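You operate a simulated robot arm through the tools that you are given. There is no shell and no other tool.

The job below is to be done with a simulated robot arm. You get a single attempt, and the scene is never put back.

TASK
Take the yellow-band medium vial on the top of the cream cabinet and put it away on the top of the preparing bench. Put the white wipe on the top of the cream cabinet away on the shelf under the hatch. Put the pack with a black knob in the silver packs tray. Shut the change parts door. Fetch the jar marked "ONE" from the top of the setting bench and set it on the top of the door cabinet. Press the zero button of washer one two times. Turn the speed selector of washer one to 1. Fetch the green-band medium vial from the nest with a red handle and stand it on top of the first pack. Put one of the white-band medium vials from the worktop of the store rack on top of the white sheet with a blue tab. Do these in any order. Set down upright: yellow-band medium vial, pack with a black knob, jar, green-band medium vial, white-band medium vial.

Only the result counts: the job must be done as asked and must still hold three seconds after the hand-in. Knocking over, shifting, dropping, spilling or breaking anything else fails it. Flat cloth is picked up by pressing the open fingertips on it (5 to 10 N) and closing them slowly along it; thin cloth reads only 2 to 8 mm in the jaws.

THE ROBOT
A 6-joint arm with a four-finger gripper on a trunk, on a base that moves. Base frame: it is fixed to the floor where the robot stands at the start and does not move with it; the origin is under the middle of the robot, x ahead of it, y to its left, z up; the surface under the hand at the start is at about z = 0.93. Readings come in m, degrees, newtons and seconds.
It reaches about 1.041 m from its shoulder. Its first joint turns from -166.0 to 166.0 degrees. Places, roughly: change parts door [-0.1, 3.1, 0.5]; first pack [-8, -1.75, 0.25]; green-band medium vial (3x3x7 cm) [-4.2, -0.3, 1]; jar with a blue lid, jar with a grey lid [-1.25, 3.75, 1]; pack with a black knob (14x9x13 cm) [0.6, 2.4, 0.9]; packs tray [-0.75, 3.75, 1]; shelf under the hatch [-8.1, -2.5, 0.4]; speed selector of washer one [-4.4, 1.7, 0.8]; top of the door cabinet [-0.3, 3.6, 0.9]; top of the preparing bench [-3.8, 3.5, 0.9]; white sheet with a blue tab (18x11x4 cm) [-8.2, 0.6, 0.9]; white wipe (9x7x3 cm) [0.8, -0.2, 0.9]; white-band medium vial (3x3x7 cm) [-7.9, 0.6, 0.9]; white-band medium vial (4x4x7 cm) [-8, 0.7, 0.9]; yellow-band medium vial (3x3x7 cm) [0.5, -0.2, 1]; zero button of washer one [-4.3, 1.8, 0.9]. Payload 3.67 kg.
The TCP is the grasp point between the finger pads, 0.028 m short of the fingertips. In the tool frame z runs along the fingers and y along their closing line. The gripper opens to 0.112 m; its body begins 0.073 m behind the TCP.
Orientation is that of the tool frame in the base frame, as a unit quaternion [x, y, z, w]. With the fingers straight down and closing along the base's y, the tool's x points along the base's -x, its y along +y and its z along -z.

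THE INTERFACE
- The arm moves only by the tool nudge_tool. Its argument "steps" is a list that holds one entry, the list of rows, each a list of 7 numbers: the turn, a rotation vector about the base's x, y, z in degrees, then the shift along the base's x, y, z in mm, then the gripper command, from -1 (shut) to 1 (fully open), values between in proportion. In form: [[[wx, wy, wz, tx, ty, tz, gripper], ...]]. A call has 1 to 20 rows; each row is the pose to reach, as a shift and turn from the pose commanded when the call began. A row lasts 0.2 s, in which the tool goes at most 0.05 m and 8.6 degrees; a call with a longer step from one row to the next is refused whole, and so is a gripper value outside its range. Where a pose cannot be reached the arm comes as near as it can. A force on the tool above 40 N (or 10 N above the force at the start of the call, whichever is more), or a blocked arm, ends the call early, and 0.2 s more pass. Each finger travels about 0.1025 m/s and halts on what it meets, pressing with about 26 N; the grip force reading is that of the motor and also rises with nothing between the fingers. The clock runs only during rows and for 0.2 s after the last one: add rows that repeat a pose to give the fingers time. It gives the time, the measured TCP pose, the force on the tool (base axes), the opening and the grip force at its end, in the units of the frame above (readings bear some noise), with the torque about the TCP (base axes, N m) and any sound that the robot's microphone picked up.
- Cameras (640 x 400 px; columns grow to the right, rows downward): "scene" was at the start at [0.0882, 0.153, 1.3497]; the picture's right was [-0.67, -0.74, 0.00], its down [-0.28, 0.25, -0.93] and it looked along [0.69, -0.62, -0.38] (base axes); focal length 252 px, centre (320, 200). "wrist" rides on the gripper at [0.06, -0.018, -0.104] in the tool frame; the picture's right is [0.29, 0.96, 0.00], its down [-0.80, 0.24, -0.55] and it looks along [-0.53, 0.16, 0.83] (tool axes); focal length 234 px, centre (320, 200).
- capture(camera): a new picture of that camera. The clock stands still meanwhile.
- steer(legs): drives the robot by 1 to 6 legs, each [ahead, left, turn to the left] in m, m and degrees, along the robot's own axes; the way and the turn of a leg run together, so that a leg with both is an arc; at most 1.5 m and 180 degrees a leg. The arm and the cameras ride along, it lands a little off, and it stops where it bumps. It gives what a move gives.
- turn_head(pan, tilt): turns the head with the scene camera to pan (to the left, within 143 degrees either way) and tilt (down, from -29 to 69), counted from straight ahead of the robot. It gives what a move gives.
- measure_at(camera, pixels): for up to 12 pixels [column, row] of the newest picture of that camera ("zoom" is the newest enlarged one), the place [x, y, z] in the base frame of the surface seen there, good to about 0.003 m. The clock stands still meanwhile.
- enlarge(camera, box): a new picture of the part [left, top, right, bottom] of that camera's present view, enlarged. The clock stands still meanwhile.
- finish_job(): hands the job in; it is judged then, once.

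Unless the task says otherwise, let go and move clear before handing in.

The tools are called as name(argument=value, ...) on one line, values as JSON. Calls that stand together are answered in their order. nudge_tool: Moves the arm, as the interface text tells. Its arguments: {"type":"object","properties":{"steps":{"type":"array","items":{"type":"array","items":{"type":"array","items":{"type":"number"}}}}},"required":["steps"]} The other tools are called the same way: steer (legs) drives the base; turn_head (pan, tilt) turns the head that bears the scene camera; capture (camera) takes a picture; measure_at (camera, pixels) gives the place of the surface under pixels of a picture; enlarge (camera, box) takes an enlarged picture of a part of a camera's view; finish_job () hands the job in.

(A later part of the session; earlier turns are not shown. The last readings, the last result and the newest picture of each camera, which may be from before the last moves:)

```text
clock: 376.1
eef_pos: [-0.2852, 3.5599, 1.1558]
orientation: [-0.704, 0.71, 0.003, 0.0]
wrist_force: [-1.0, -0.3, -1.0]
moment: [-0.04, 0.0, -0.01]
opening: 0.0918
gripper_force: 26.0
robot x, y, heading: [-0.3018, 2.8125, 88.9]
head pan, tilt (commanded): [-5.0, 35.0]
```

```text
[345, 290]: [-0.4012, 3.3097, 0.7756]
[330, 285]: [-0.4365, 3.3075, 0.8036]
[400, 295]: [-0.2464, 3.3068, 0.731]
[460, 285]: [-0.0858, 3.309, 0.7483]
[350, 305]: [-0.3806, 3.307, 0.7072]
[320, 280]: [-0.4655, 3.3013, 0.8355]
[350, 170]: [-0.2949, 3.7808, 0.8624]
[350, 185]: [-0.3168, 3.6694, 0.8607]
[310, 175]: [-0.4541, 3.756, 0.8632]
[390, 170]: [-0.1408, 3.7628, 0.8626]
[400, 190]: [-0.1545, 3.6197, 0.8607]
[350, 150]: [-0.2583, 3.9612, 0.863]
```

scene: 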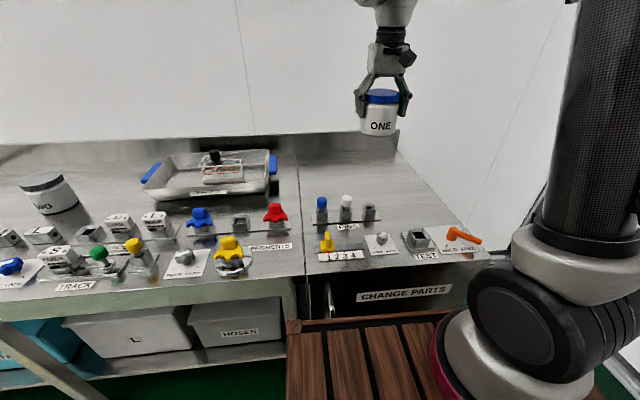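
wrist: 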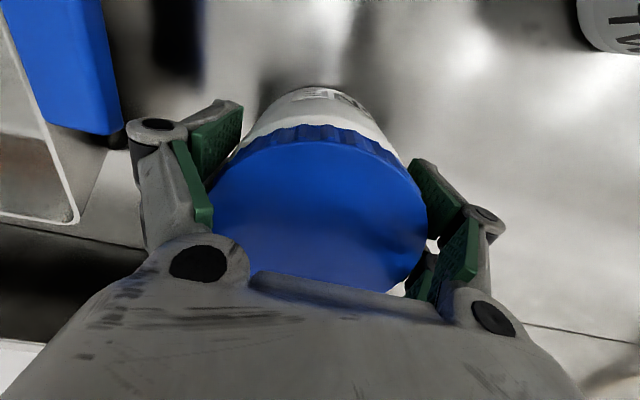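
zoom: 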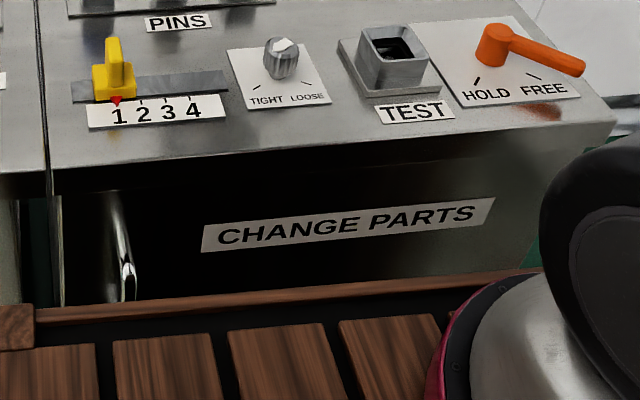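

The door is still shut (face y 3.307). I place the jar on the cabinet top at about (-0.28,3.74).

nudge_tool(steps=[[[0, 0, 0, 0, 40, 0, -1], [0, 0, 0, 0, 85, 0, -1], [0, 0, 0, 0, 130, 0, -1], [0, 0, 0, 2, 180, 0, -1], [0, 0, 0, 2, 180, -45, -1], [0, 0, 0, 2, 180, -90, -1], [0, 0, 0, 2, 180, -135, -1], [0, 0, 0, 2, 180, -175, -1], [0, 0, 0, 2, 180, -205, -1], [0, 0, 0, 2, 180, -220, -1], [0, 0, 0, 2, 180, -226, -1], [0, 0, 0, 2, 180, -226, -1]]])

enlarge(camera="scene", box=[290, 80, 450, 220])

```text
clock: 378.7
eef_pos: [-0.2829, 3.7385, 0.9294]
orientation: [-0.704, 0.71, 0.002, 0.0]
wrist_force: [0.1, -1.1, -1.5]
moment: [-0.03, 0.01, -0.03]
opening: 0.092
gripper_force: 25.8
robot x, y, heading: [-0.2985, 2.8124, 89.0]
head pan, tilt (commanded): [-5.0, 35.0]
```

```text
2.86 times, centred on (370, 150) of scene
```

zoom: 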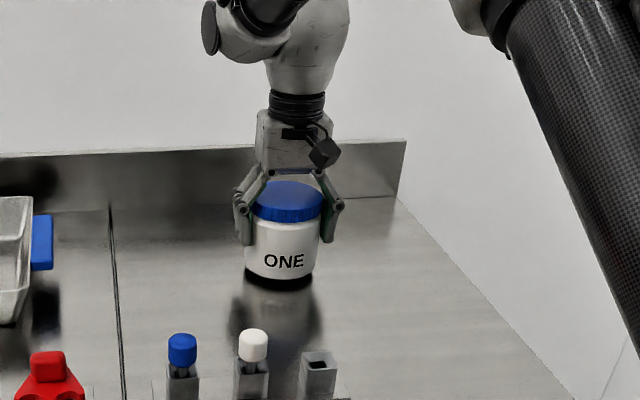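

nudge_tool(steps=[[[0, 0, 0, 0, 0, -2, -1], [0, 0, 0, 0, 0, -4, -1], [0, 0, 0, 0, 0, -6, -1], [0, 0, 0, 0, 0, -7, -1], [0, 0, 0, 0, 0, -7, -1]]])

```text
clock: 379.9
eef_pos: [-0.281, 3.7401, 0.9233]
orientation: [-0.703, 0.711, 0.002, -0.001]
wrist_force: [1.2, 0.0, 2.9]
moment: [0.02, -0.23, 0.0]
opening: 0.0919
gripper_force: 25.6
robot x, y, heading: [-0.3037, 2.8148, 89.1]
head pan, tilt (commanded): [-5.0, 35.0]
```

Contact has begun (force went from -1.5 to +2.9 N). I open and rise straight up.

nudge_tool(steps=[[[0, 0, 0, 0, 0, -1, -1], [0, 0, 0, 0, 0, -1, 0.6], [0, 0, 0, 0, 0, -1, 0.7], [0, 0, 0, 0, 0, -1, 0.8], [0, 0, 0, 0, 0, -1, 1], [0, 0, 0, 0, 0, -1, 1], [0, 0, 0, 0, 0, -1, 1], [0, 0, 0, 0, 0, 30, 1], [0, 0, 0, 0, 0, 70, 1], [0, 0, 0, 0, 0, 110, 1], [0, 0, 0, 0, 0, 150, 1], [0, 0, 0, 0, -10, 190, 1], [0, 0, 0, 0, -40, 225, 1], [0, 0, 0, 0, -40, 225, 1]]])

enlarge(camera="scene", box=[290, 80, 450, 220])

```text
clock: 382.9
eef_pos: [-0.282, 3.7014, 1.146]
orientation: [-0.703, 0.711, 0.003, -0.001]
wrist_force: [0.0, 0.8, -1.3]
moment: [-0.05, 0.0, 0.01]
opening: 0.1121
gripper_force: 0.1
robot x, y, heading: [-0.3003, 2.8141, 88.7]
head pan, tilt (commanded): [-5.0, 35.0]
```

```text
2.86 times, centred on (370, 150) of scene
```

zoom: 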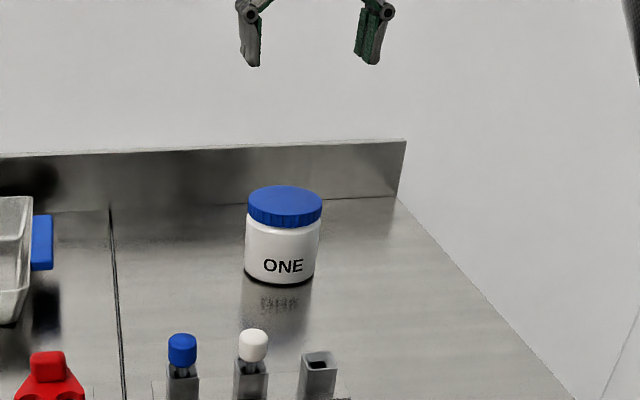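

Jar ONE stands on the door cabinet. I retract the arm and turn toward the west end of the aisle.

nudge_tool(steps=[[[0, 0, 0, 15, -40, 5, 0], [0, 0, 0, 30, -80, 10, 0], [0, 0, 0, 48, -120, 15, 0], [0, 0, 0, 66, -160, 20, 0], [0, 0, 0, 84, -200, 25, 0], [0, 0, 0, 102, -240, 30, 0], [0, 0, 0, 120, -280, 35, 0], [0, 0, 0, 138, -320, 40, 0], [0, 0, 0, 150, -360, 45, 0], [0, 0, 0, 160, -390, 52, 0], [0, 0, 0, 160, -390, 52, 0]]])

steer(legs=[[-0.2, 0, 0], [0, 0, 91]])

turn_head(pan=0, tilt=15)

capture(camera="scene")

```text
clock: 385.3
eef_pos: [-0.1222, 3.312, 1.1989]
orientation: [-0.703, 0.711, 0.004, -0.001]
wrist_force: [-0.3, 0.2, -0.1]
moment: [0.0, 0.0, -0.02]
opening: 0.0562
gripper_force: 0.1
robot x, y, heading: [-0.2985, 2.8121, 88.9]
head pan, tilt (commanded): [-5.0, 35.0]
```

```text
clock: 390.8
eef_pos: [-0.8032, 2.7931, 1.1981]
orientation: [1.0, -0.005, -0.001, 0.002]
wrist_force: [0.2, -0.1, -0.1]
moment: [-0.01, -0.03, -0.02]
opening: 0.056
gripper_force: 0.0
robot x, y, heading: [-0.3016, 2.6192, 178.6]
head pan, tilt (commanded): [-5.0, 35.0]
```

```text
clock: 391.6
eef_pos: [-0.804, 2.7951, 1.2006]
orientation: [1.0, -0.006, -0.001, 0.003]
wrist_force: [0.1, -0.8, -0.6]
moment: [0.02, 0.01, -0.01]
opening: 0.056
gripper_force: 0.1
robot x, y, heading: [-0.3051, 2.616, 178.9]
head pan, tilt (commanded): [0.0, 15.0]
```

```text
taken
```

scene: 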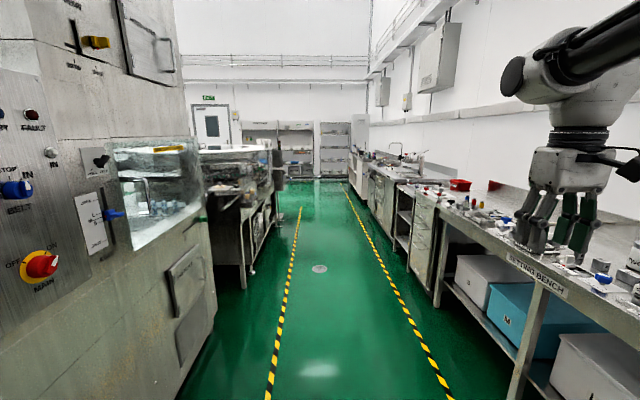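

The aisle ahead is free. I drive west in legs.

steer(legs=[[1.5, 0, 1], [1.5, 0, 0]])

```text
clock: 405.8
eef_pos: [-3.7485, 2.7962, 1.2014]
orientation: [1.0, 0.012, -0.002, 0.003]
wrist_force: [0.8, 0.6, -1.1]
moment: [0.02, 0.0, -0.02]
opening: 0.0561
gripper_force: 0.2
robot x, y, heading: [-3.2406, 2.6329, -179.1]
head pan, tilt (commanded): [0.0, 15.0]
```

steer(legs=[[1.3, 0, -0.9], [1.2, 0, 0], [0, 1.5, 0]])

turn_head(pan=100, tilt=15)

capture(camera="scene")

```text
clock: 425.0
eef_pos: [-6.38, 1.4319, 1.2001]
orientation: [0.999, -0.053, -0.002, 0.003]
wrist_force: [0.7, -0.1, -0.4]
moment: [-0.01, 0.01, -0.03]
opening: 0.0562
gripper_force: 0.0
robot x, y, heading: [-5.9017, 1.2071, 173.6]
head pan, tilt (commanded): [0.0, 15.0]
```

```text
clock: 426.8
eef_pos: [-6.3794, 1.4326, 1.1997]
orientation: [0.999, -0.053, -0.002, 0.003]
wrist_force: [-0.7, 0.0, -0.2]
moment: [0.0, -0.01, -0.03]
opening: 0.056
gripper_force: 0.1
robot x, y, heading: [-5.9013, 1.2095, 173.8]
head pan, tilt (commanded): [100.0, 15.0]
```

```text
taken
```

scene: 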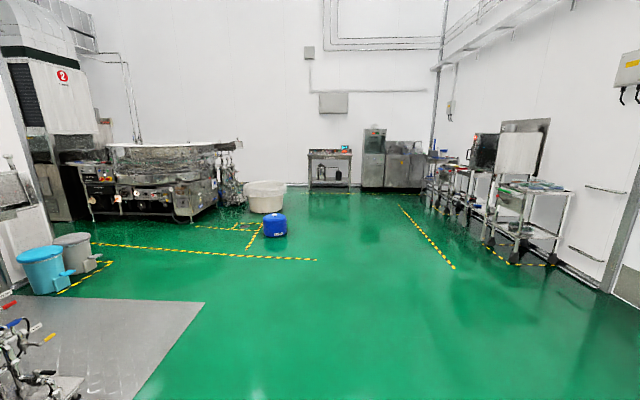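

I am near the store rack side, so I do the white-band vial next: drive up to the rack at about (-6.95,0.65).

steer(legs=[[0, 0.4, 6.3], [1.0, 0.1, 0]])

turn_head(pan=0, tilt=25)

capture(camera="scene")

```text
clock: 434.0
eef_pos: [-7.403, 0.888, 1.2001]
orientation: [1.0, -0.006, -0.002, 0.003]
wrist_force: [-0.7, 0.1, -0.5]
moment: [-0.01, 0.04, 0.02]
opening: 0.0561
gripper_force: 0.1
robot x, y, heading: [-6.9037, 0.7121, 178.9]
head pan, tilt (commanded): [100.0, 15.0]
```

```text
clock: 435.8
eef_pos: [-7.4031, 0.8869, 1.2006]
orientation: [1.0, -0.006, -0.002, 0.003]
wrist_force: [0.2, 0.2, 0.4]
moment: [-0.01, -0.02, 0.0]
opening: 0.0561
gripper_force: 0.0
robot x, y, heading: [-6.9028, 0.7122, 178.7]
head pan, tilt (commanded): [0.0, 25.0]
```

```text
taken
```

scene: 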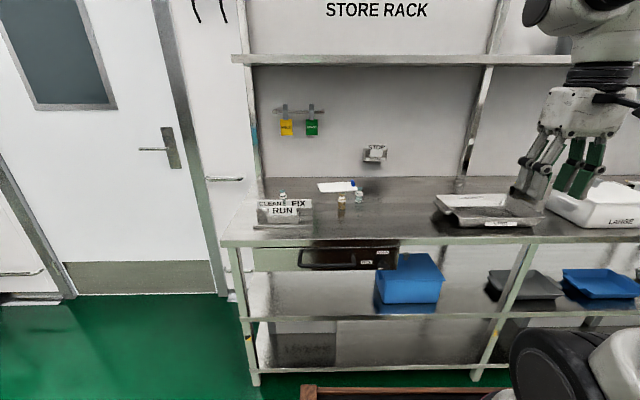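

enlarge(camera="scene", box=[230, 130, 430, 260])

measure_at(camera="zoom", pixels=[[168, 205], [357, 230], [357, 250], [413, 205], [413, 220], [330, 185], [290, 180], [395, 175], [200, 240], [455, 200], [300, 320], [300, 50]])

measure_at(camera="scene", pixels=[[240, 65], [300, 60], [450, 60], [330, 242], [375, 153], [460, 130], [480, 195], [340, 210]])

```text
3.08 times, centred on (330, 195) of scene
```

zoom: 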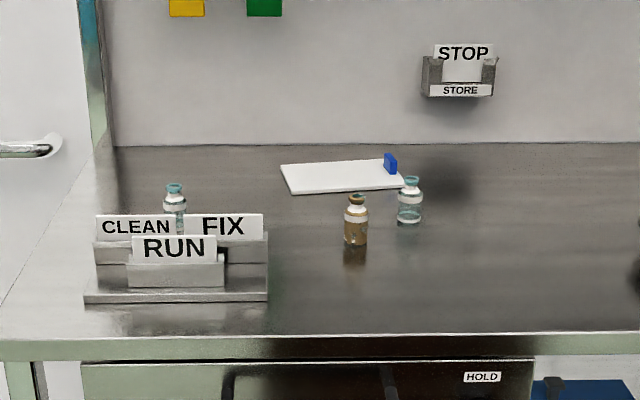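

```text
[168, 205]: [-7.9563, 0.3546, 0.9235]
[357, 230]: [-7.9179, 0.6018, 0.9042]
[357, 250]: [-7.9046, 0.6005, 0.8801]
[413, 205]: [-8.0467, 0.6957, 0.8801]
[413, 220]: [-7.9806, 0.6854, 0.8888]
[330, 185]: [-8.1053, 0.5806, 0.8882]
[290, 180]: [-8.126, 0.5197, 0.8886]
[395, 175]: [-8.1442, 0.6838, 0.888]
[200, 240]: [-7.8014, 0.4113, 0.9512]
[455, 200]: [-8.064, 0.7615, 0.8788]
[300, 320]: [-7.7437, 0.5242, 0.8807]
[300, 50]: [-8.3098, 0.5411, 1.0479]
```

```text
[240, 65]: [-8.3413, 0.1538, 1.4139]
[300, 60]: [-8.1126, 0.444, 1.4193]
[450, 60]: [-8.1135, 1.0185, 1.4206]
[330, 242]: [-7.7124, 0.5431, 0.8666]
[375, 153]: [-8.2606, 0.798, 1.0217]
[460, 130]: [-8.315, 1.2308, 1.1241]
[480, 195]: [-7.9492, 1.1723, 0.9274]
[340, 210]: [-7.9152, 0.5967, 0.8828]
```

Two white-band vials stand at (-7.915,0.60) (amber) and (-7.985,0.69) (clear); the white sheet with its blue tab is at about (-8.135,0.60), top z 0.888. I zoom in to be sure of the bands and then move closer.

enlarge(camera="scene", box=[310, 170, 380, 220])

steer(legs=[[0.27, 0.1, 1]])

turn_head(pan=0, tilt=35)

capture(camera="scene")

enlarge(camera="scene", box=[250, 120, 450, 260])

```text
8.00 times, centred on (345, 195) of scene
```

zoom: 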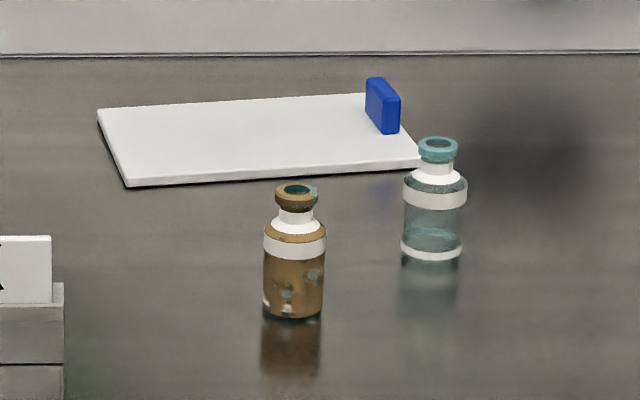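

```text
clock: 437.8
eef_pos: [-7.6813, 0.7829, 1.1998]
orientation: [1.0, 0.002, -0.002, 0.003]
wrist_force: [-1.0, -0.1, 0.2]
moment: [0.05, -0.03, -0.02]
opening: 0.0558
gripper_force: 0.0
robot x, y, heading: [-7.1818, 0.6099, 180.1]
head pan, tilt (commanded): [0.0, 25.0]
```

```text
clock: 438.5
eef_pos: [-7.6807, 0.7827, 1.2007]
orientation: [1.0, 0.003, -0.001, 0.002]
wrist_force: [-0.9, -0.1, 0.5]
moment: [-0.02, -0.01, -0.02]
opening: 0.0563
gripper_force: 0.1
robot x, y, heading: [-7.1805, 0.6119, 179.6]
head pan, tilt (commanded): [0.0, 35.0]
```

```text
taken
```

scene: 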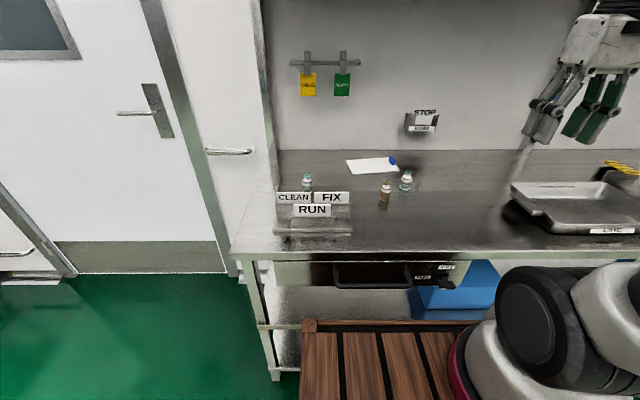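

```text
2.86 times, centred on (350, 190) of scene
```

zoom: 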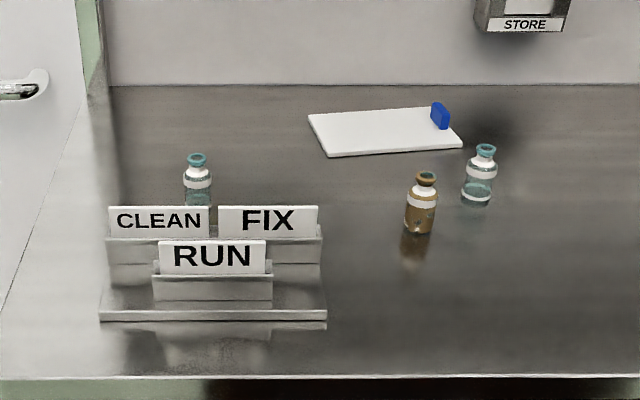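

The amber vial at the front carries a white band and is listed as one of them; I take that one. I move above it.

nudge_tool(steps=[[[0, 0, 0, -34, -26, 0, 0.6], [0, 0, 0, -68, -52, 0, 0.6], [0, 0, 0, -102, -78, 0, 0.6], [0, 0, 0, -136, -104, 0, 0.6], [0, 0, 0, -170, -130, 0, 0.6], [0, 0, 0, -204, -157, -20, 0.6], [0, 0, 0, -234, -183, -50, 0.6], [0, 0, 0, -234, -183, -90, 0.6], [0, 0, 0, -234, -183, -120, 0.6], [0, 0, 0, -234, -183, -120, 0.6]]])

capture(camera="wrist")

enlarge(camera="wrist", box=[240, 60, 400, 180])

```text
clock: 440.7
eef_pos: [-7.9136, 0.6002, 1.075]
orientation: [1.0, 0.002, -0.001, 0.003]
wrist_force: [-1.1, -0.7, 0.8]
moment: [0.03, 0.0, 0.0]
opening: 0.0896
gripper_force: 0.0
robot x, y, heading: [-7.1801, 0.6105, 179.7]
head pan, tilt (commanded): [0.0, 35.0]
```

```text
taken
```

wrist: 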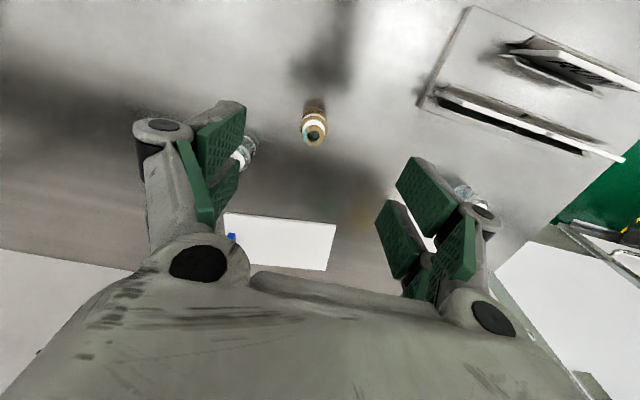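

```text
3.33 times, centred on (320, 120) of wrist
```

zoom: 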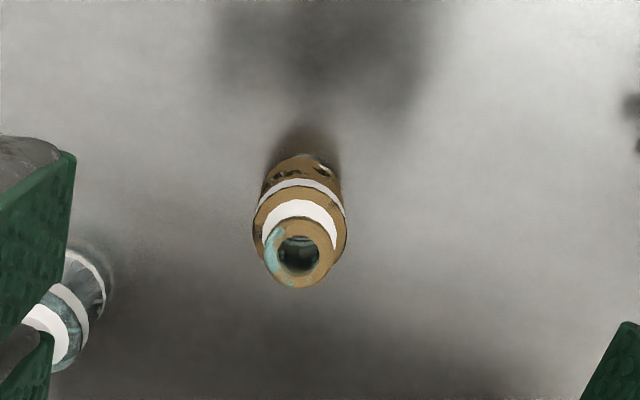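

The vial's axis is at about (-7.929,0.602). I narrow the opening a bit, since the clear vial stands close by, then descend and grip.

nudge_tool(steps=[[[0, 0, 0, -15.8, 2, 0, 0.1], [0, 0, 0, -15.8, 2, -40, 0.1], [0, 0, 0, -15.8, 2, -80, 0.1], [0, 0, 0, -15.8, 2, -80, 0.1]]])

capture(camera="wrist")

```text
clock: 441.7
eef_pos: [-7.9323, 0.6004, 0.9988]
orientation: [1.0, 0.002, -0.002, 0.003]
wrist_force: [0.4, -0.4, 0.3]
moment: [-0.03, 0.02, -0.03]
opening: 0.0618
gripper_force: 0.0
robot x, y, heading: [-7.1778, 0.6117, 179.8]
head pan, tilt (commanded): [0.0, 35.0]
```

```text
taken
```

wrist: 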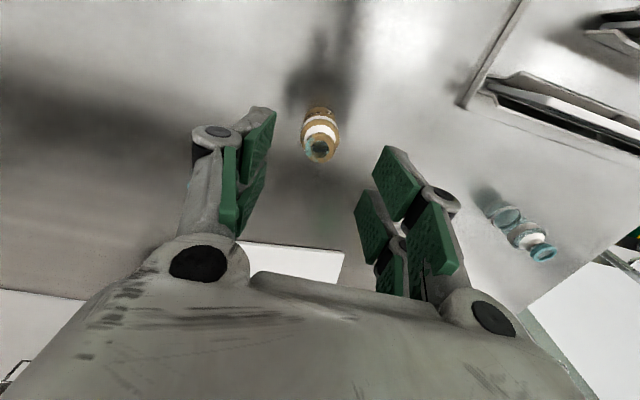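

Centred (ring at (320,147)). I descend and close.

nudge_tool(steps=[[[0, 0, 0, 3, 0, -30, 0.1], [0, 0, 0, 3, 0, -60, 0.1], [0, 0, 0, 3, 0, -78, 0.1], [0, 0, 0, 3, 0, -78, 0.1], [0, 0, 0, 3, 0, -78, -0.2], [0, 0, 0, 3, 0, -78, -0.5], [0, 0, 0, 3, 0, -78, -1], [0, 0, 0, 3, 0, -78, -1], [0, 0, 0, 3, 0, -78, -1]]])

capture(camera="wrist")

enlarge(camera="scene", box=[330, 110, 450, 230])

```text
clock: 443.7
eef_pos: [-7.928, 0.6045, 0.9207]
orientation: [1.0, 0.002, -0.002, 0.003]
wrist_force: [-0.2, -0.5, -0.8]
moment: [0.02, -0.01, -0.02]
opening: 0.028
gripper_force: 25.9
robot x, y, heading: [-7.1821, 0.6157, 180.0]
head pan, tilt (commanded): [0.0, 35.0]
```

```text
taken
```

wrist: 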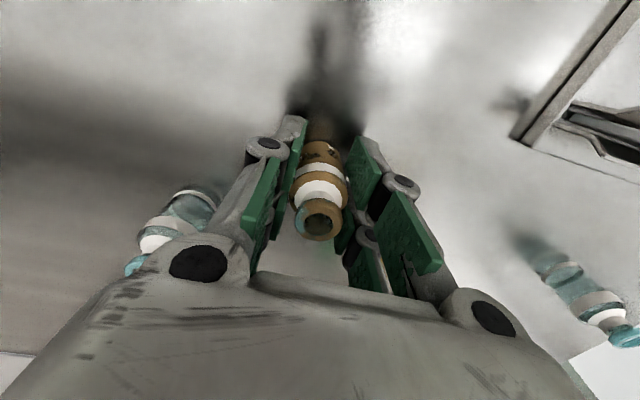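

```text
3.33 times, centred on (390, 170) of scene
```

zoom: 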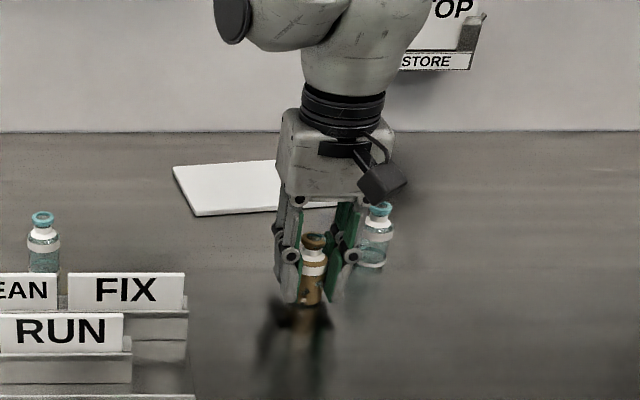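

The vial is held (0.028). I lift it and measure the sheet's corners.

nudge_tool(steps=[[[0, 0, 0, 0, 0, 25, -1], [0, 0, 0, 0, 0, 60, -1], [0, 0, 0, 0, 0, 100, -1], [0, 0, 0, 0, 0, 120, -1], [0, 0, 0, 0, 0, 120, -1]]])

enlarge(camera="scene", box=[320, 130, 440, 220])

capture(camera="wrist")

```text
clock: 444.9
eef_pos: [-7.9286, 0.6037, 1.0423]
orientation: [1.0, 0.001, -0.001, 0.002]
wrist_force: [-1.1, 0.0, 0.3]
moment: [0.02, -0.03, 0.0]
opening: 0.0279
gripper_force: 26.2
robot x, y, heading: [-7.1792, 0.6145, 179.8]
head pan, tilt (commanded): [0.0, 35.0]
```

```text
4.44 times, centred on (380, 175) of scene
```

zoom: 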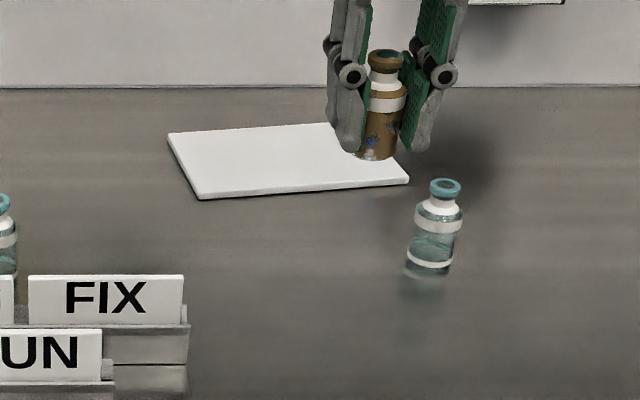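

```text
taken
```

wrist: 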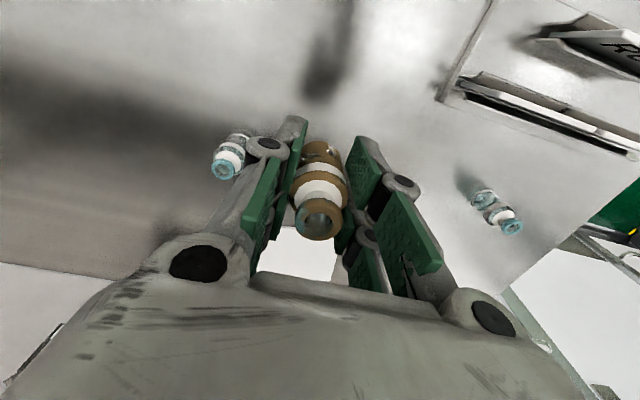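

measure_at(camera="zoom", pixels=[[172, 135], [204, 192], [404, 178], [320, 126], [260, 160], [300, 150], [250, 130], [300, 185]])

```text
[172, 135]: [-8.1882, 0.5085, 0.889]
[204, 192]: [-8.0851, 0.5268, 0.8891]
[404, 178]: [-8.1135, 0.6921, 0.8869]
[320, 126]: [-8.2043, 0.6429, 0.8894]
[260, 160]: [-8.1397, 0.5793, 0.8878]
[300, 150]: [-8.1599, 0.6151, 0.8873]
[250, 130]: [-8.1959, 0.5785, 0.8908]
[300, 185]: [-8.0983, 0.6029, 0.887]
```

The sheet's centre is about (-8.148,0.595), top z 0.888. I carry the vial over and lower it.

nudge_tool(steps=[[[0, 0, 0, -40, -2, 0, -1], [0, 0, 0, -80, -4, 0, -1], [0, 0, 0, -120, -6, 0, -1], [0, 0, 0, -160, -8, 0, -1], [0, 0, 0, -195, -10, 0, -1], [0, 0, 0, -217, -11, 0, -1], [0, 0, 0, -217, -11, -40, -1], [0, 0, 0, -217, -11, -75, -1], [0, 0, 0, -217, -11, -98, -1], [0, 0, 0, -217, -11, -108, -1], [0, 0, 0, -217, -11, -108, -1]]])

enlarge(camera="scene", box=[320, 110, 440, 200])

```text
clock: 447.3
eef_pos: [-8.144, 0.5932, 0.9337]
orientation: [1.0, 0.002, -0.002, 0.002]
wrist_force: [0.3, -0.2, -0.2]
moment: [-0.02, 0.01, 0.03]
opening: 0.0273
gripper_force: 26.0
robot x, y, heading: [-7.1779, 0.6129, 179.8]
head pan, tilt (commanded): [0.0, 35.0]
```

```text
4.44 times, centred on (380, 155) of scene
```

zoom: 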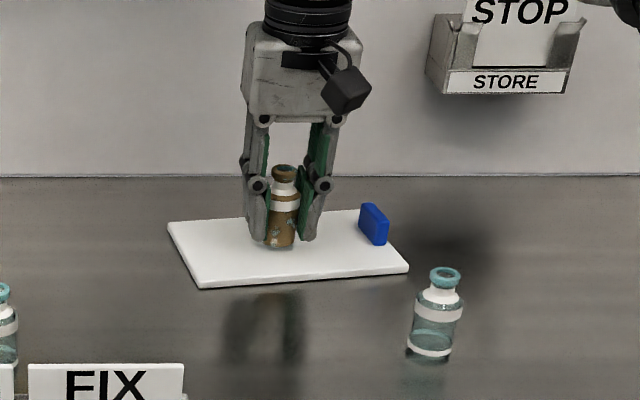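

The vial hovers about 5 mm above the sheet. I lower to contact.

nudge_tool(steps=[[[0, 0, 0, 0, 0, -2, -1], [0, 0, 0, 0, 0, -4, -1], [0, 0, 0, 0, 0, -5, -1], [0, 0, 0, 0, 0, -6, -1], [0, 0, 0, 0, 0, -6, -1]]])

```text
clock: 448.5
eef_pos: [-8.1443, 0.5914, 0.9284]
orientation: [1.0, 0.002, -0.002, 0.003]
wrist_force: [1.0, -2.2, 11.6]
moment: [-0.08, -0.01, 0.0]
opening: 0.0275
gripper_force: 26.0
robot x, y, heading: [-7.1794, 0.6157, 180.1]
head pan, tilt (commanded): [0.0, 35.0]
```

nudge_tool(steps=[[[0, 0, 0, 0, 0, 1, -1], [0, 0, 0, 0, 0, 1, -0.6], [0, 0, 0, 0, 0, 1, -0.4], [0, 0, 0, 0, 0, 1, -0.2], [0, 0, 0, 0, 0, 1, 0], [0, 0, 0, 0, 0, 1, 0.1], [0, 0, 0, 0, 0, 1, 0.1], [0, 0, 0, 0, 0, 25, 0.1], [0, 0, 0, 0, 0, 60, 0.1], [0, 0, 0, 0, 0, 100, 0.1], [0, 0, 0, 30, 0, 130, 0.1], [0, 0, 0, 70, 0, 150, 0.1], [0, 0, 0, 110, 0, 170, 0.1], [0, 0, 0, 110, 0, 170, 0.1]]])

enlarge(camera="scene", box=[320, 110, 440, 200])

```text
clock: 451.5
eef_pos: [-8.0336, 0.5917, 1.0992]
orientation: [1.0, 0.002, -0.001, 0.002]
wrist_force: [-0.6, 1.2, -0.8]
moment: [0.01, -0.06, -0.02]
opening: 0.0617
gripper_force: 0.1
robot x, y, heading: [-7.1815, 0.6128, 180.0]
head pan, tilt (commanded): [0.0, 35.0]
```

```text
4.44 times, centred on (380, 155) of scene
```

zoom: 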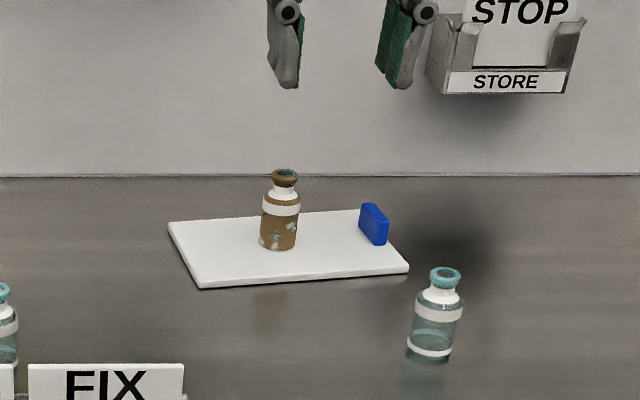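

The white-band vial stands on the sheet. I retract, back away and look at the hatch area on the way.

nudge_tool(steps=[[[0, 0, 0, 40, 20, 10, 0], [0, 0, 0, 80, 45, 20, 0], [0, 0, 0, 120, 68, 35, 0], [0, 0, 0, 160, 90, 50, 0], [0, 0, 0, 200, 113, 65, 0], [0, 0, 0, 240, 136, 80, 0], [0, 0, 0, 280, 158, 90, 0], [0, 0, 0, 320, 180, 100, 0], [0, 0, 0, 353, 198, 100, 0], [0, 0, 0, 353, 198, 100, 0]]])

steer(legs=[[-1.1, 0, 0], [0, 1.3, 0]])

turn_head(pan=40, tilt=20)

capture(camera="scene")

enlarge(camera="scene", box=[180, 80, 420, 240])

```text
clock: 453.7
eef_pos: [-7.6831, 0.7919, 1.1993]
orientation: [1.0, 0.002, -0.002, 0.003]
wrist_force: [-0.7, -0.4, -0.6]
moment: [0.0, 0.0, 0.01]
opening: 0.0559
gripper_force: 0.1
robot x, y, heading: [-7.1756, 0.6134, 179.8]
head pan, tilt (commanded): [0.0, 35.0]
```

```text
clock: 465.4
eef_pos: [-6.6453, -0.5167, 1.1999]
orientation: [1.0, -0.012, -0.002, 0.003]
wrist_force: [1.0, 0.6, -0.8]
moment: [0.01, -0.03, 0.0]
opening: 0.0558
gripper_force: 0.1
robot x, y, heading: [-6.1454, -0.7074, 178.4]
head pan, tilt (commanded): [0.0, 35.0]
```

```text
clock: 466.4
eef_pos: [-6.6459, -0.5162, 1.1987]
orientation: [1.0, -0.013, -0.001, 0.002]
wrist_force: [0.2, -0.3, 1.2]
moment: [0.0, 0.01, 0.01]
opening: 0.0561
gripper_force: 0.1
robot x, y, heading: [-6.1455, -0.7036, 178.4]
head pan, tilt (commanded): [40.0, 20.0]
```

```text
taken
```

scene: 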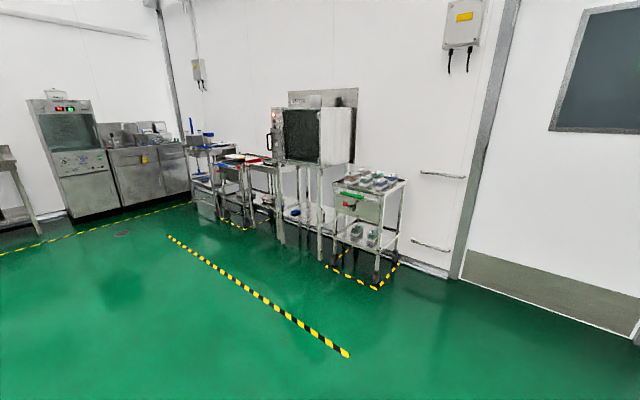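

```text
2.50 times, centred on (300, 160) of scene
```

zoom: 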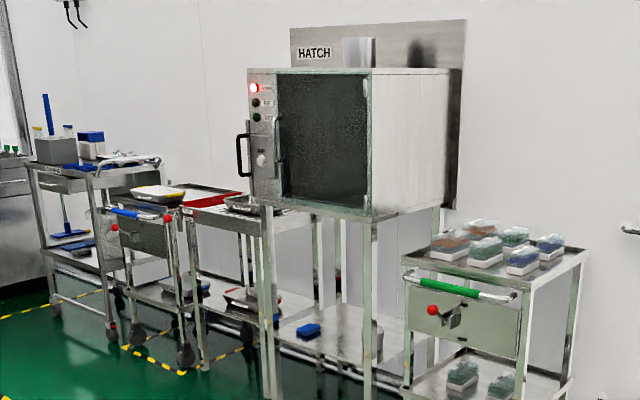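

I can see the hatch with its shelf beneath, and a cart with a green handle with packs on its lower shelf. I drive closer to inspect the "first pack" and the shelf.

steer(legs=[[0.4, 1.15, 1.5]])

turn_head(pan=0, tilt=30)

capture(camera="scene")

enlarge(camera="scene", box=[200, 100, 440, 300])

```text
clock: 472.7
eef_pos: [-7.0787, -1.6817, 1.199]
orientation: [1.0, 0.001, -0.002, 0.001]
wrist_force: [-0.5, 0.0, -0.1]
moment: [-0.01, 0.0, -0.01]
opening: 0.056
gripper_force: 0.1
robot x, y, heading: [-6.5733, -1.86, 179.9]
head pan, tilt (commanded): [40.0, 20.0]
```

```text
clock: 473.7
eef_pos: [-7.0787, -1.6829, 1.1992]
orientation: [1.0, 0.002, -0.002, 0.002]
wrist_force: [0.1, -0.5, -0.8]
moment: [0.0, -0.05, -0.02]
opening: 0.056
gripper_force: 0.0
robot x, y, heading: [-6.5768, -1.8627, 179.6]
head pan, tilt (commanded): [0.0, 30.0]
```

```text
taken
```

scene: 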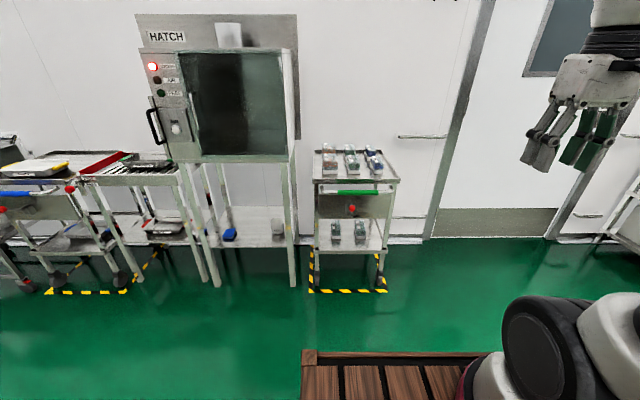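

```text
2.00 times, centred on (320, 200) of scene
```

zoom: 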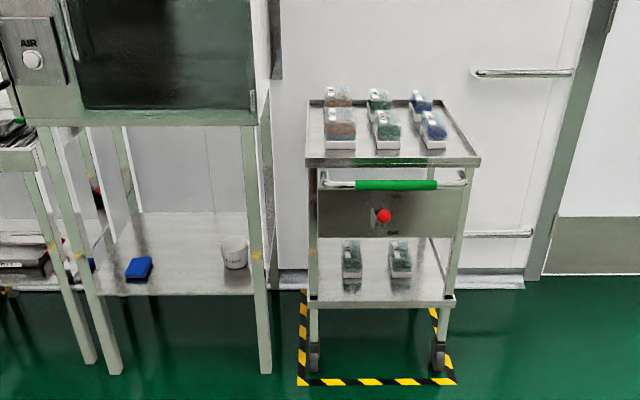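

I measure the two packs on the cart's lower shelf, the drawer's underside and the hatch shelf.

enlarge(camera="scene", box=[300, 170, 410, 270])

measure_at(camera="zoom", pixels=[[205, 230], [200, 270], [210, 300], [365, 230], [370, 265], [375, 295], [280, 320], [280, 345], [280, 182], [280, 195], [380, 195], [170, 235]])

measure_at(camera="scene", pixels=[[250, 220], [250, 240], [215, 245], [290, 240], [277, 225], [230, 235], [240, 165], [290, 162], [195, 165], [350, 192], [325, 180], [390, 180]])

```text
4.00 times, centred on (355, 220) of scene
```

zoom: 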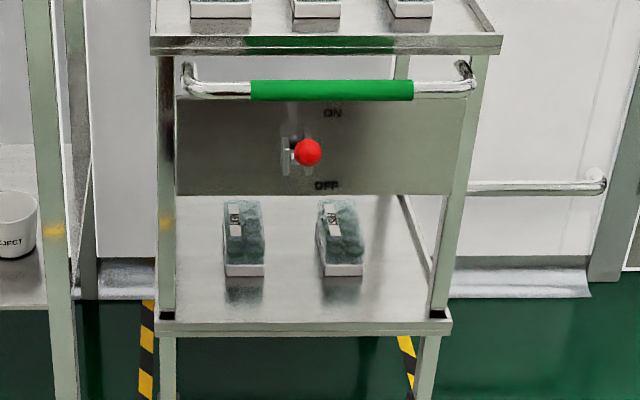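

```text
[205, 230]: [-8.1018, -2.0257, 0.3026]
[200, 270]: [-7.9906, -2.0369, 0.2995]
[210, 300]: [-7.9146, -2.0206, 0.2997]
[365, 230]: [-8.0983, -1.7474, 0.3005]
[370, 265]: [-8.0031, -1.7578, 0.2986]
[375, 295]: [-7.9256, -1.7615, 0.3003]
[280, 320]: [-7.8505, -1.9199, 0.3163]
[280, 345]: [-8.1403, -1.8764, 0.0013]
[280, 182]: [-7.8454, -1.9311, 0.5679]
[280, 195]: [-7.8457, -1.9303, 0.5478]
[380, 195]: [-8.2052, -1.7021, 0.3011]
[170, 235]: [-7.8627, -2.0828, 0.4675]
```

```text
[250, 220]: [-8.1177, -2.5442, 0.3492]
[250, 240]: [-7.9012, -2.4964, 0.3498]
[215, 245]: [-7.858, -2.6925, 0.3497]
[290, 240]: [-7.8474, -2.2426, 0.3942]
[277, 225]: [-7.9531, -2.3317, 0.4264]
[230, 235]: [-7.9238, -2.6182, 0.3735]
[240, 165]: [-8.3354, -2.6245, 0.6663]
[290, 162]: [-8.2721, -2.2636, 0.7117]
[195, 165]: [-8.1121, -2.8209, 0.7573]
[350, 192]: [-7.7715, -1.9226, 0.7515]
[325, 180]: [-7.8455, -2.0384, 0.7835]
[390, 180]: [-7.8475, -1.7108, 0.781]
```

Two packs stand on the lower shelf (z 0.30). I measure both and zoom into their labels to find the "first" one.

measure_at(camera="zoom", pixels=[[243, 215], [243, 240], [245, 262], [245, 272], [340, 215], [342, 240], [345, 262], [345, 272], [225, 262], [263, 262], [322, 262], [362, 260]])

enlarge(camera="scene", box=[345, 212, 400, 245])

enlarge(camera="scene", box=[310, 135, 410, 185])

```text
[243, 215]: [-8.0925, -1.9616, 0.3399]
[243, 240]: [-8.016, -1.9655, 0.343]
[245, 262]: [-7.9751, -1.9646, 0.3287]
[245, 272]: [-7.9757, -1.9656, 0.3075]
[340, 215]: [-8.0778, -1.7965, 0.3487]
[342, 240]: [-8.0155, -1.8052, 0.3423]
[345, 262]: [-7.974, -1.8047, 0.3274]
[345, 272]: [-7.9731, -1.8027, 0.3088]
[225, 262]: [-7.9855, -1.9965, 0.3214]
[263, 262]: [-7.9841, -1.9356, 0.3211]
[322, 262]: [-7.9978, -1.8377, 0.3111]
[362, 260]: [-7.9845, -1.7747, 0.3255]
```

```text
11.64 times, centred on (372, 228) of scene
```

zoom: 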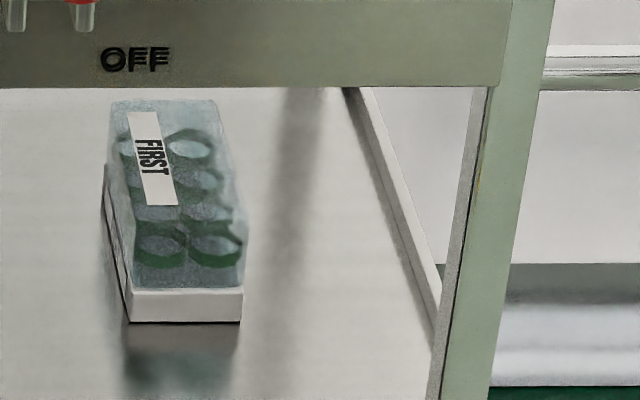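

```text
6.40 times, centred on (360, 160) of scene
```

zoom: 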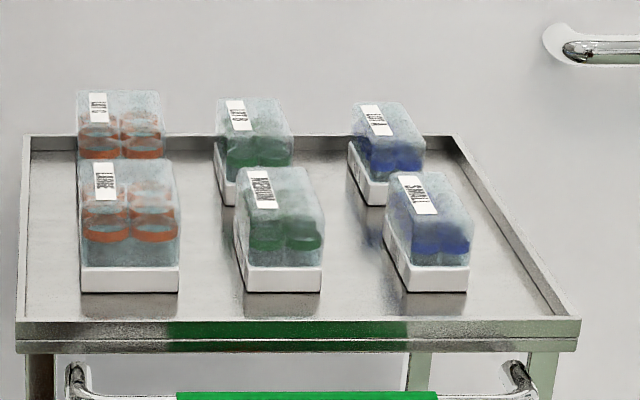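

The right pack on the lower shelf is labelled "FIRST" (top z≈0.345, front x≈-7.973), beneath a drawer, so the vial must go in from the front with the tool nearly horizontal. I go look at the green vial's nest before planning that grasp.

steer(legs=[[-0.7, 0, -45], [0, 0, -45]])

turn_head(pan=-40, tilt=15)

capture(camera="scene")

```text
clock: 479.6
eef_pos: [-5.7606, -1.6264, 1.1988]
orientation: [0.71, -0.705, -0.003, 0.001]
wrist_force: [-0.6, 0.0, -0.9]
moment: [-0.01, 0.04, 0.0]
opening: 0.0559
gripper_force: 0.0
robot x, y, heading: [-5.9385, -2.1347, 89.9]
head pan, tilt (commanded): [0.0, 30.0]
```

```text
clock: 480.7
eef_pos: [-5.7608, -1.6267, 1.1989]
orientation: [0.71, -0.704, -0.004, 0.0]
wrist_force: [-0.6, -0.1, 0.0]
moment: [0.0, 0.0, 0.01]
opening: 0.0558
gripper_force: 0.0
robot x, y, heading: [-5.9402, -2.132, 90.1]
head pan, tilt (commanded): [-40.0, 15.0]
```

```text
taken
```

scene: 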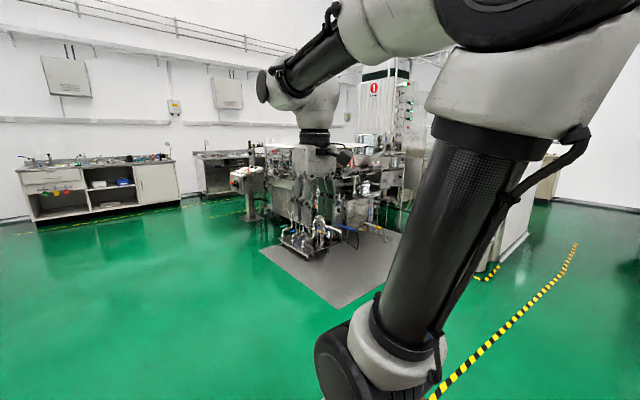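

I drive on toward the machine's south-west side and look for the nest with the red handle.

steer(legs=[[0.65, -0.7, 0]])

turn_head(pan=-15, tilt=10)

capture(camera="scene")

turn_head(pan=-75, tilt=25)

capture(camera="scene")

```text
clock: 485.7
eef_pos: [-5.0684, -0.9766, 1.1981]
orientation: [0.707, -0.707, -0.003, 0.001]
wrist_force: [-0.9, -0.3, -0.3]
moment: [0.01, -0.01, 0.01]
opening: 0.0561
gripper_force: 0.1
robot x, y, heading: [-5.247, -1.4789, 89.4]
head pan, tilt (commanded): [-40.0, 15.0]
```

```text
clock: 486.6
eef_pos: [-5.0681, -0.9769, 1.2001]
orientation: [-0.707, 0.707, 0.004, -0.001]
wrist_force: [-0.1, -0.3, 0.8]
moment: [0.0, 0.02, 0.01]
opening: 0.056
gripper_force: 0.1
robot x, y, heading: [-5.2491, -1.4844, 89.7]
head pan, tilt (commanded): [-15.0, 10.0]
```

```text
taken
```

scene: 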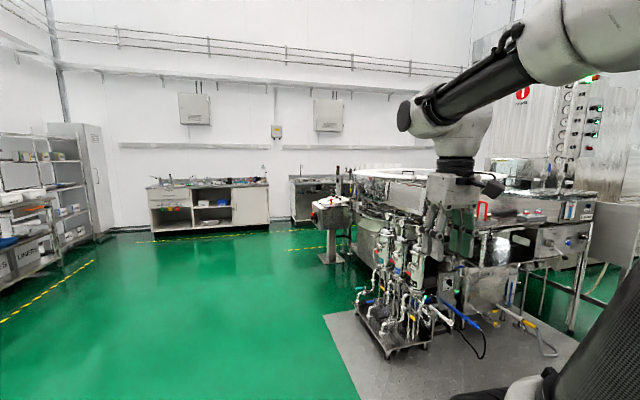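

```text
clock: 487.9
eef_pos: [-5.0696, -0.975, 1.1986]
orientation: [-0.707, 0.707, 0.003, -0.001]
wrist_force: [0.6, 0.6, 0.9]
moment: [0.02, -0.01, 0.02]
opening: 0.0563
gripper_force: 0.1
robot x, y, heading: [-5.2465, -1.4809, 89.7]
head pan, tilt (commanded): [-75.0, 25.0]
```

```text
taken
```

scene: 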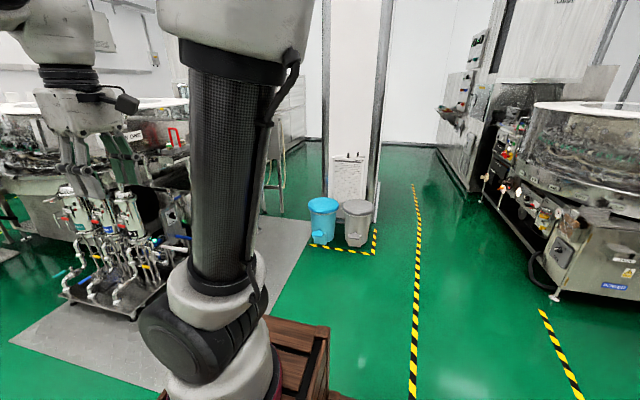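

A red loop handle is at (485,208) in the first view. I turn back and zoom in on it.

turn_head(pan=-35, tilt=15)

capture(camera="scene")

enlarge(camera="scene", box=[300, 120, 500, 260])

```text
clock: 488.9
eef_pos: [-5.0685, -0.9759, 1.1973]
orientation: [0.707, -0.707, -0.003, 0.001]
wrist_force: [-0.9, -0.2, 0.1]
moment: [0.0, 0.03, 0.0]
opening: 0.0557
gripper_force: 0.1
robot x, y, heading: [-5.2449, -1.4803, 89.4]
head pan, tilt (commanded): [-35.0, 15.0]
```

```text
taken
```

scene: 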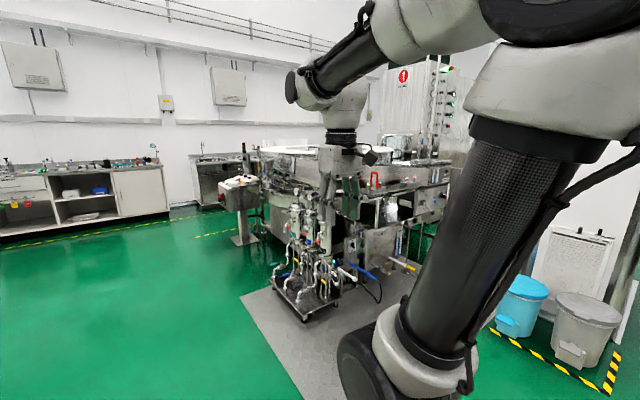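

```text
2.86 times, centred on (400, 190) of scene
```

zoom: 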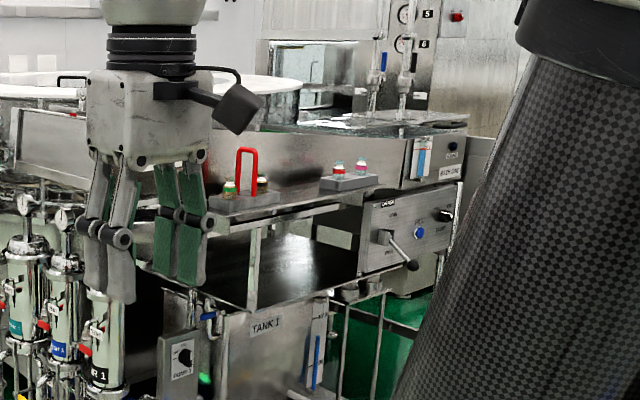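

The nest (grey block with red loop handle) holds a green-band vial at its left (zoom (230,188)). I measure it and the ledge.

measure_at(camera="zoom", pixels=[[230, 188], [245, 155], [245, 205], [262, 185], [225, 205], [275, 200], [300, 200], [250, 240], [350, 185], [340, 165], [210, 230], [300, 270]])

enlarge(camera="scene", box=[350, 155, 450, 225])

```text
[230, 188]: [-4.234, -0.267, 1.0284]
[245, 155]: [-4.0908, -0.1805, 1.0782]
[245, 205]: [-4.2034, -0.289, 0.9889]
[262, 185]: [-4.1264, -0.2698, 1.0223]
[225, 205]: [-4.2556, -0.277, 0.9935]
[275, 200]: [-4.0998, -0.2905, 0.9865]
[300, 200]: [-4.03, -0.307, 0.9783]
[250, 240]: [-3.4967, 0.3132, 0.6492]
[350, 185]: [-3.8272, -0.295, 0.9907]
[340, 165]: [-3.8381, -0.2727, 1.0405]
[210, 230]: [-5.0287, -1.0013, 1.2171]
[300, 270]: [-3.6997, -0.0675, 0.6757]
```

```text
5.71 times, centred on (400, 190) of scene
```

zoom: 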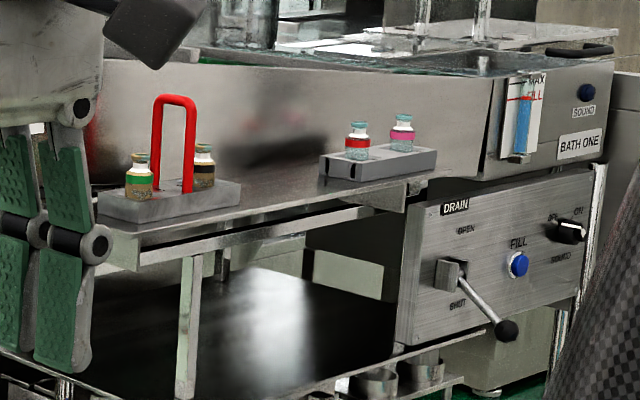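

The nest sits on a narrow ledge (z≈0.975) in front of the tank wall. I drive in front of it for a closer look.

steer(legs=[[0.0, -0.9, 0.5], [0.25, 0, 0]])

turn_head(pan=0, tilt=20)

capture(camera="scene")

capture(camera="wrist")

```text
clock: 495.3
eef_pos: [-4.1375, -0.7238, 1.1975]
orientation: [0.71, -0.704, -0.003, 0.001]
wrist_force: [1.1, 0.3, 1.0]
moment: [-0.05, -0.02, 0.0]
opening: 0.0559
gripper_force: 0.1
robot x, y, heading: [-4.3152, -1.229, 89.9]
head pan, tilt (commanded): [-35.0, 15.0]
```

```text
clock: 496.3
eef_pos: [-4.1379, -0.723, 1.1987]
orientation: [0.71, -0.704, -0.003, 0.0]
wrist_force: [0.0, -0.5, -0.2]
moment: [0.0, 0.01, -0.01]
opening: 0.0561
gripper_force: 0.0
robot x, y, heading: [-4.315, -1.2288, 89.9]
head pan, tilt (commanded): [0.0, 20.0]
```

```text
taken
```

scene: 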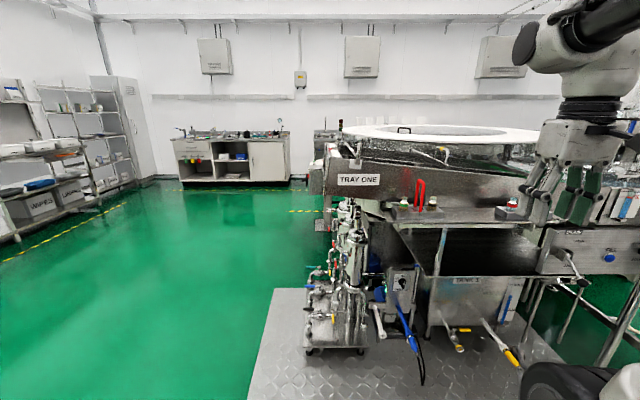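

```text
taken
```

wrist: 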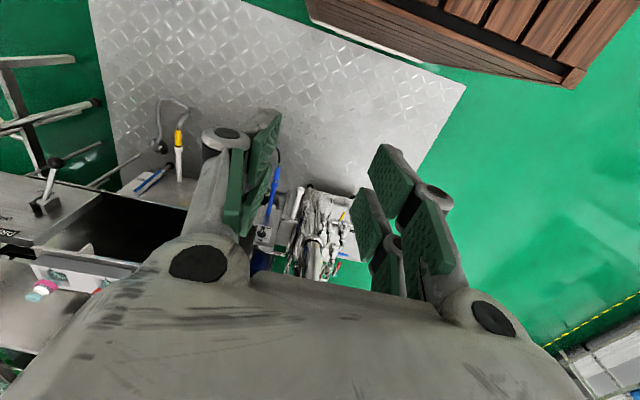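

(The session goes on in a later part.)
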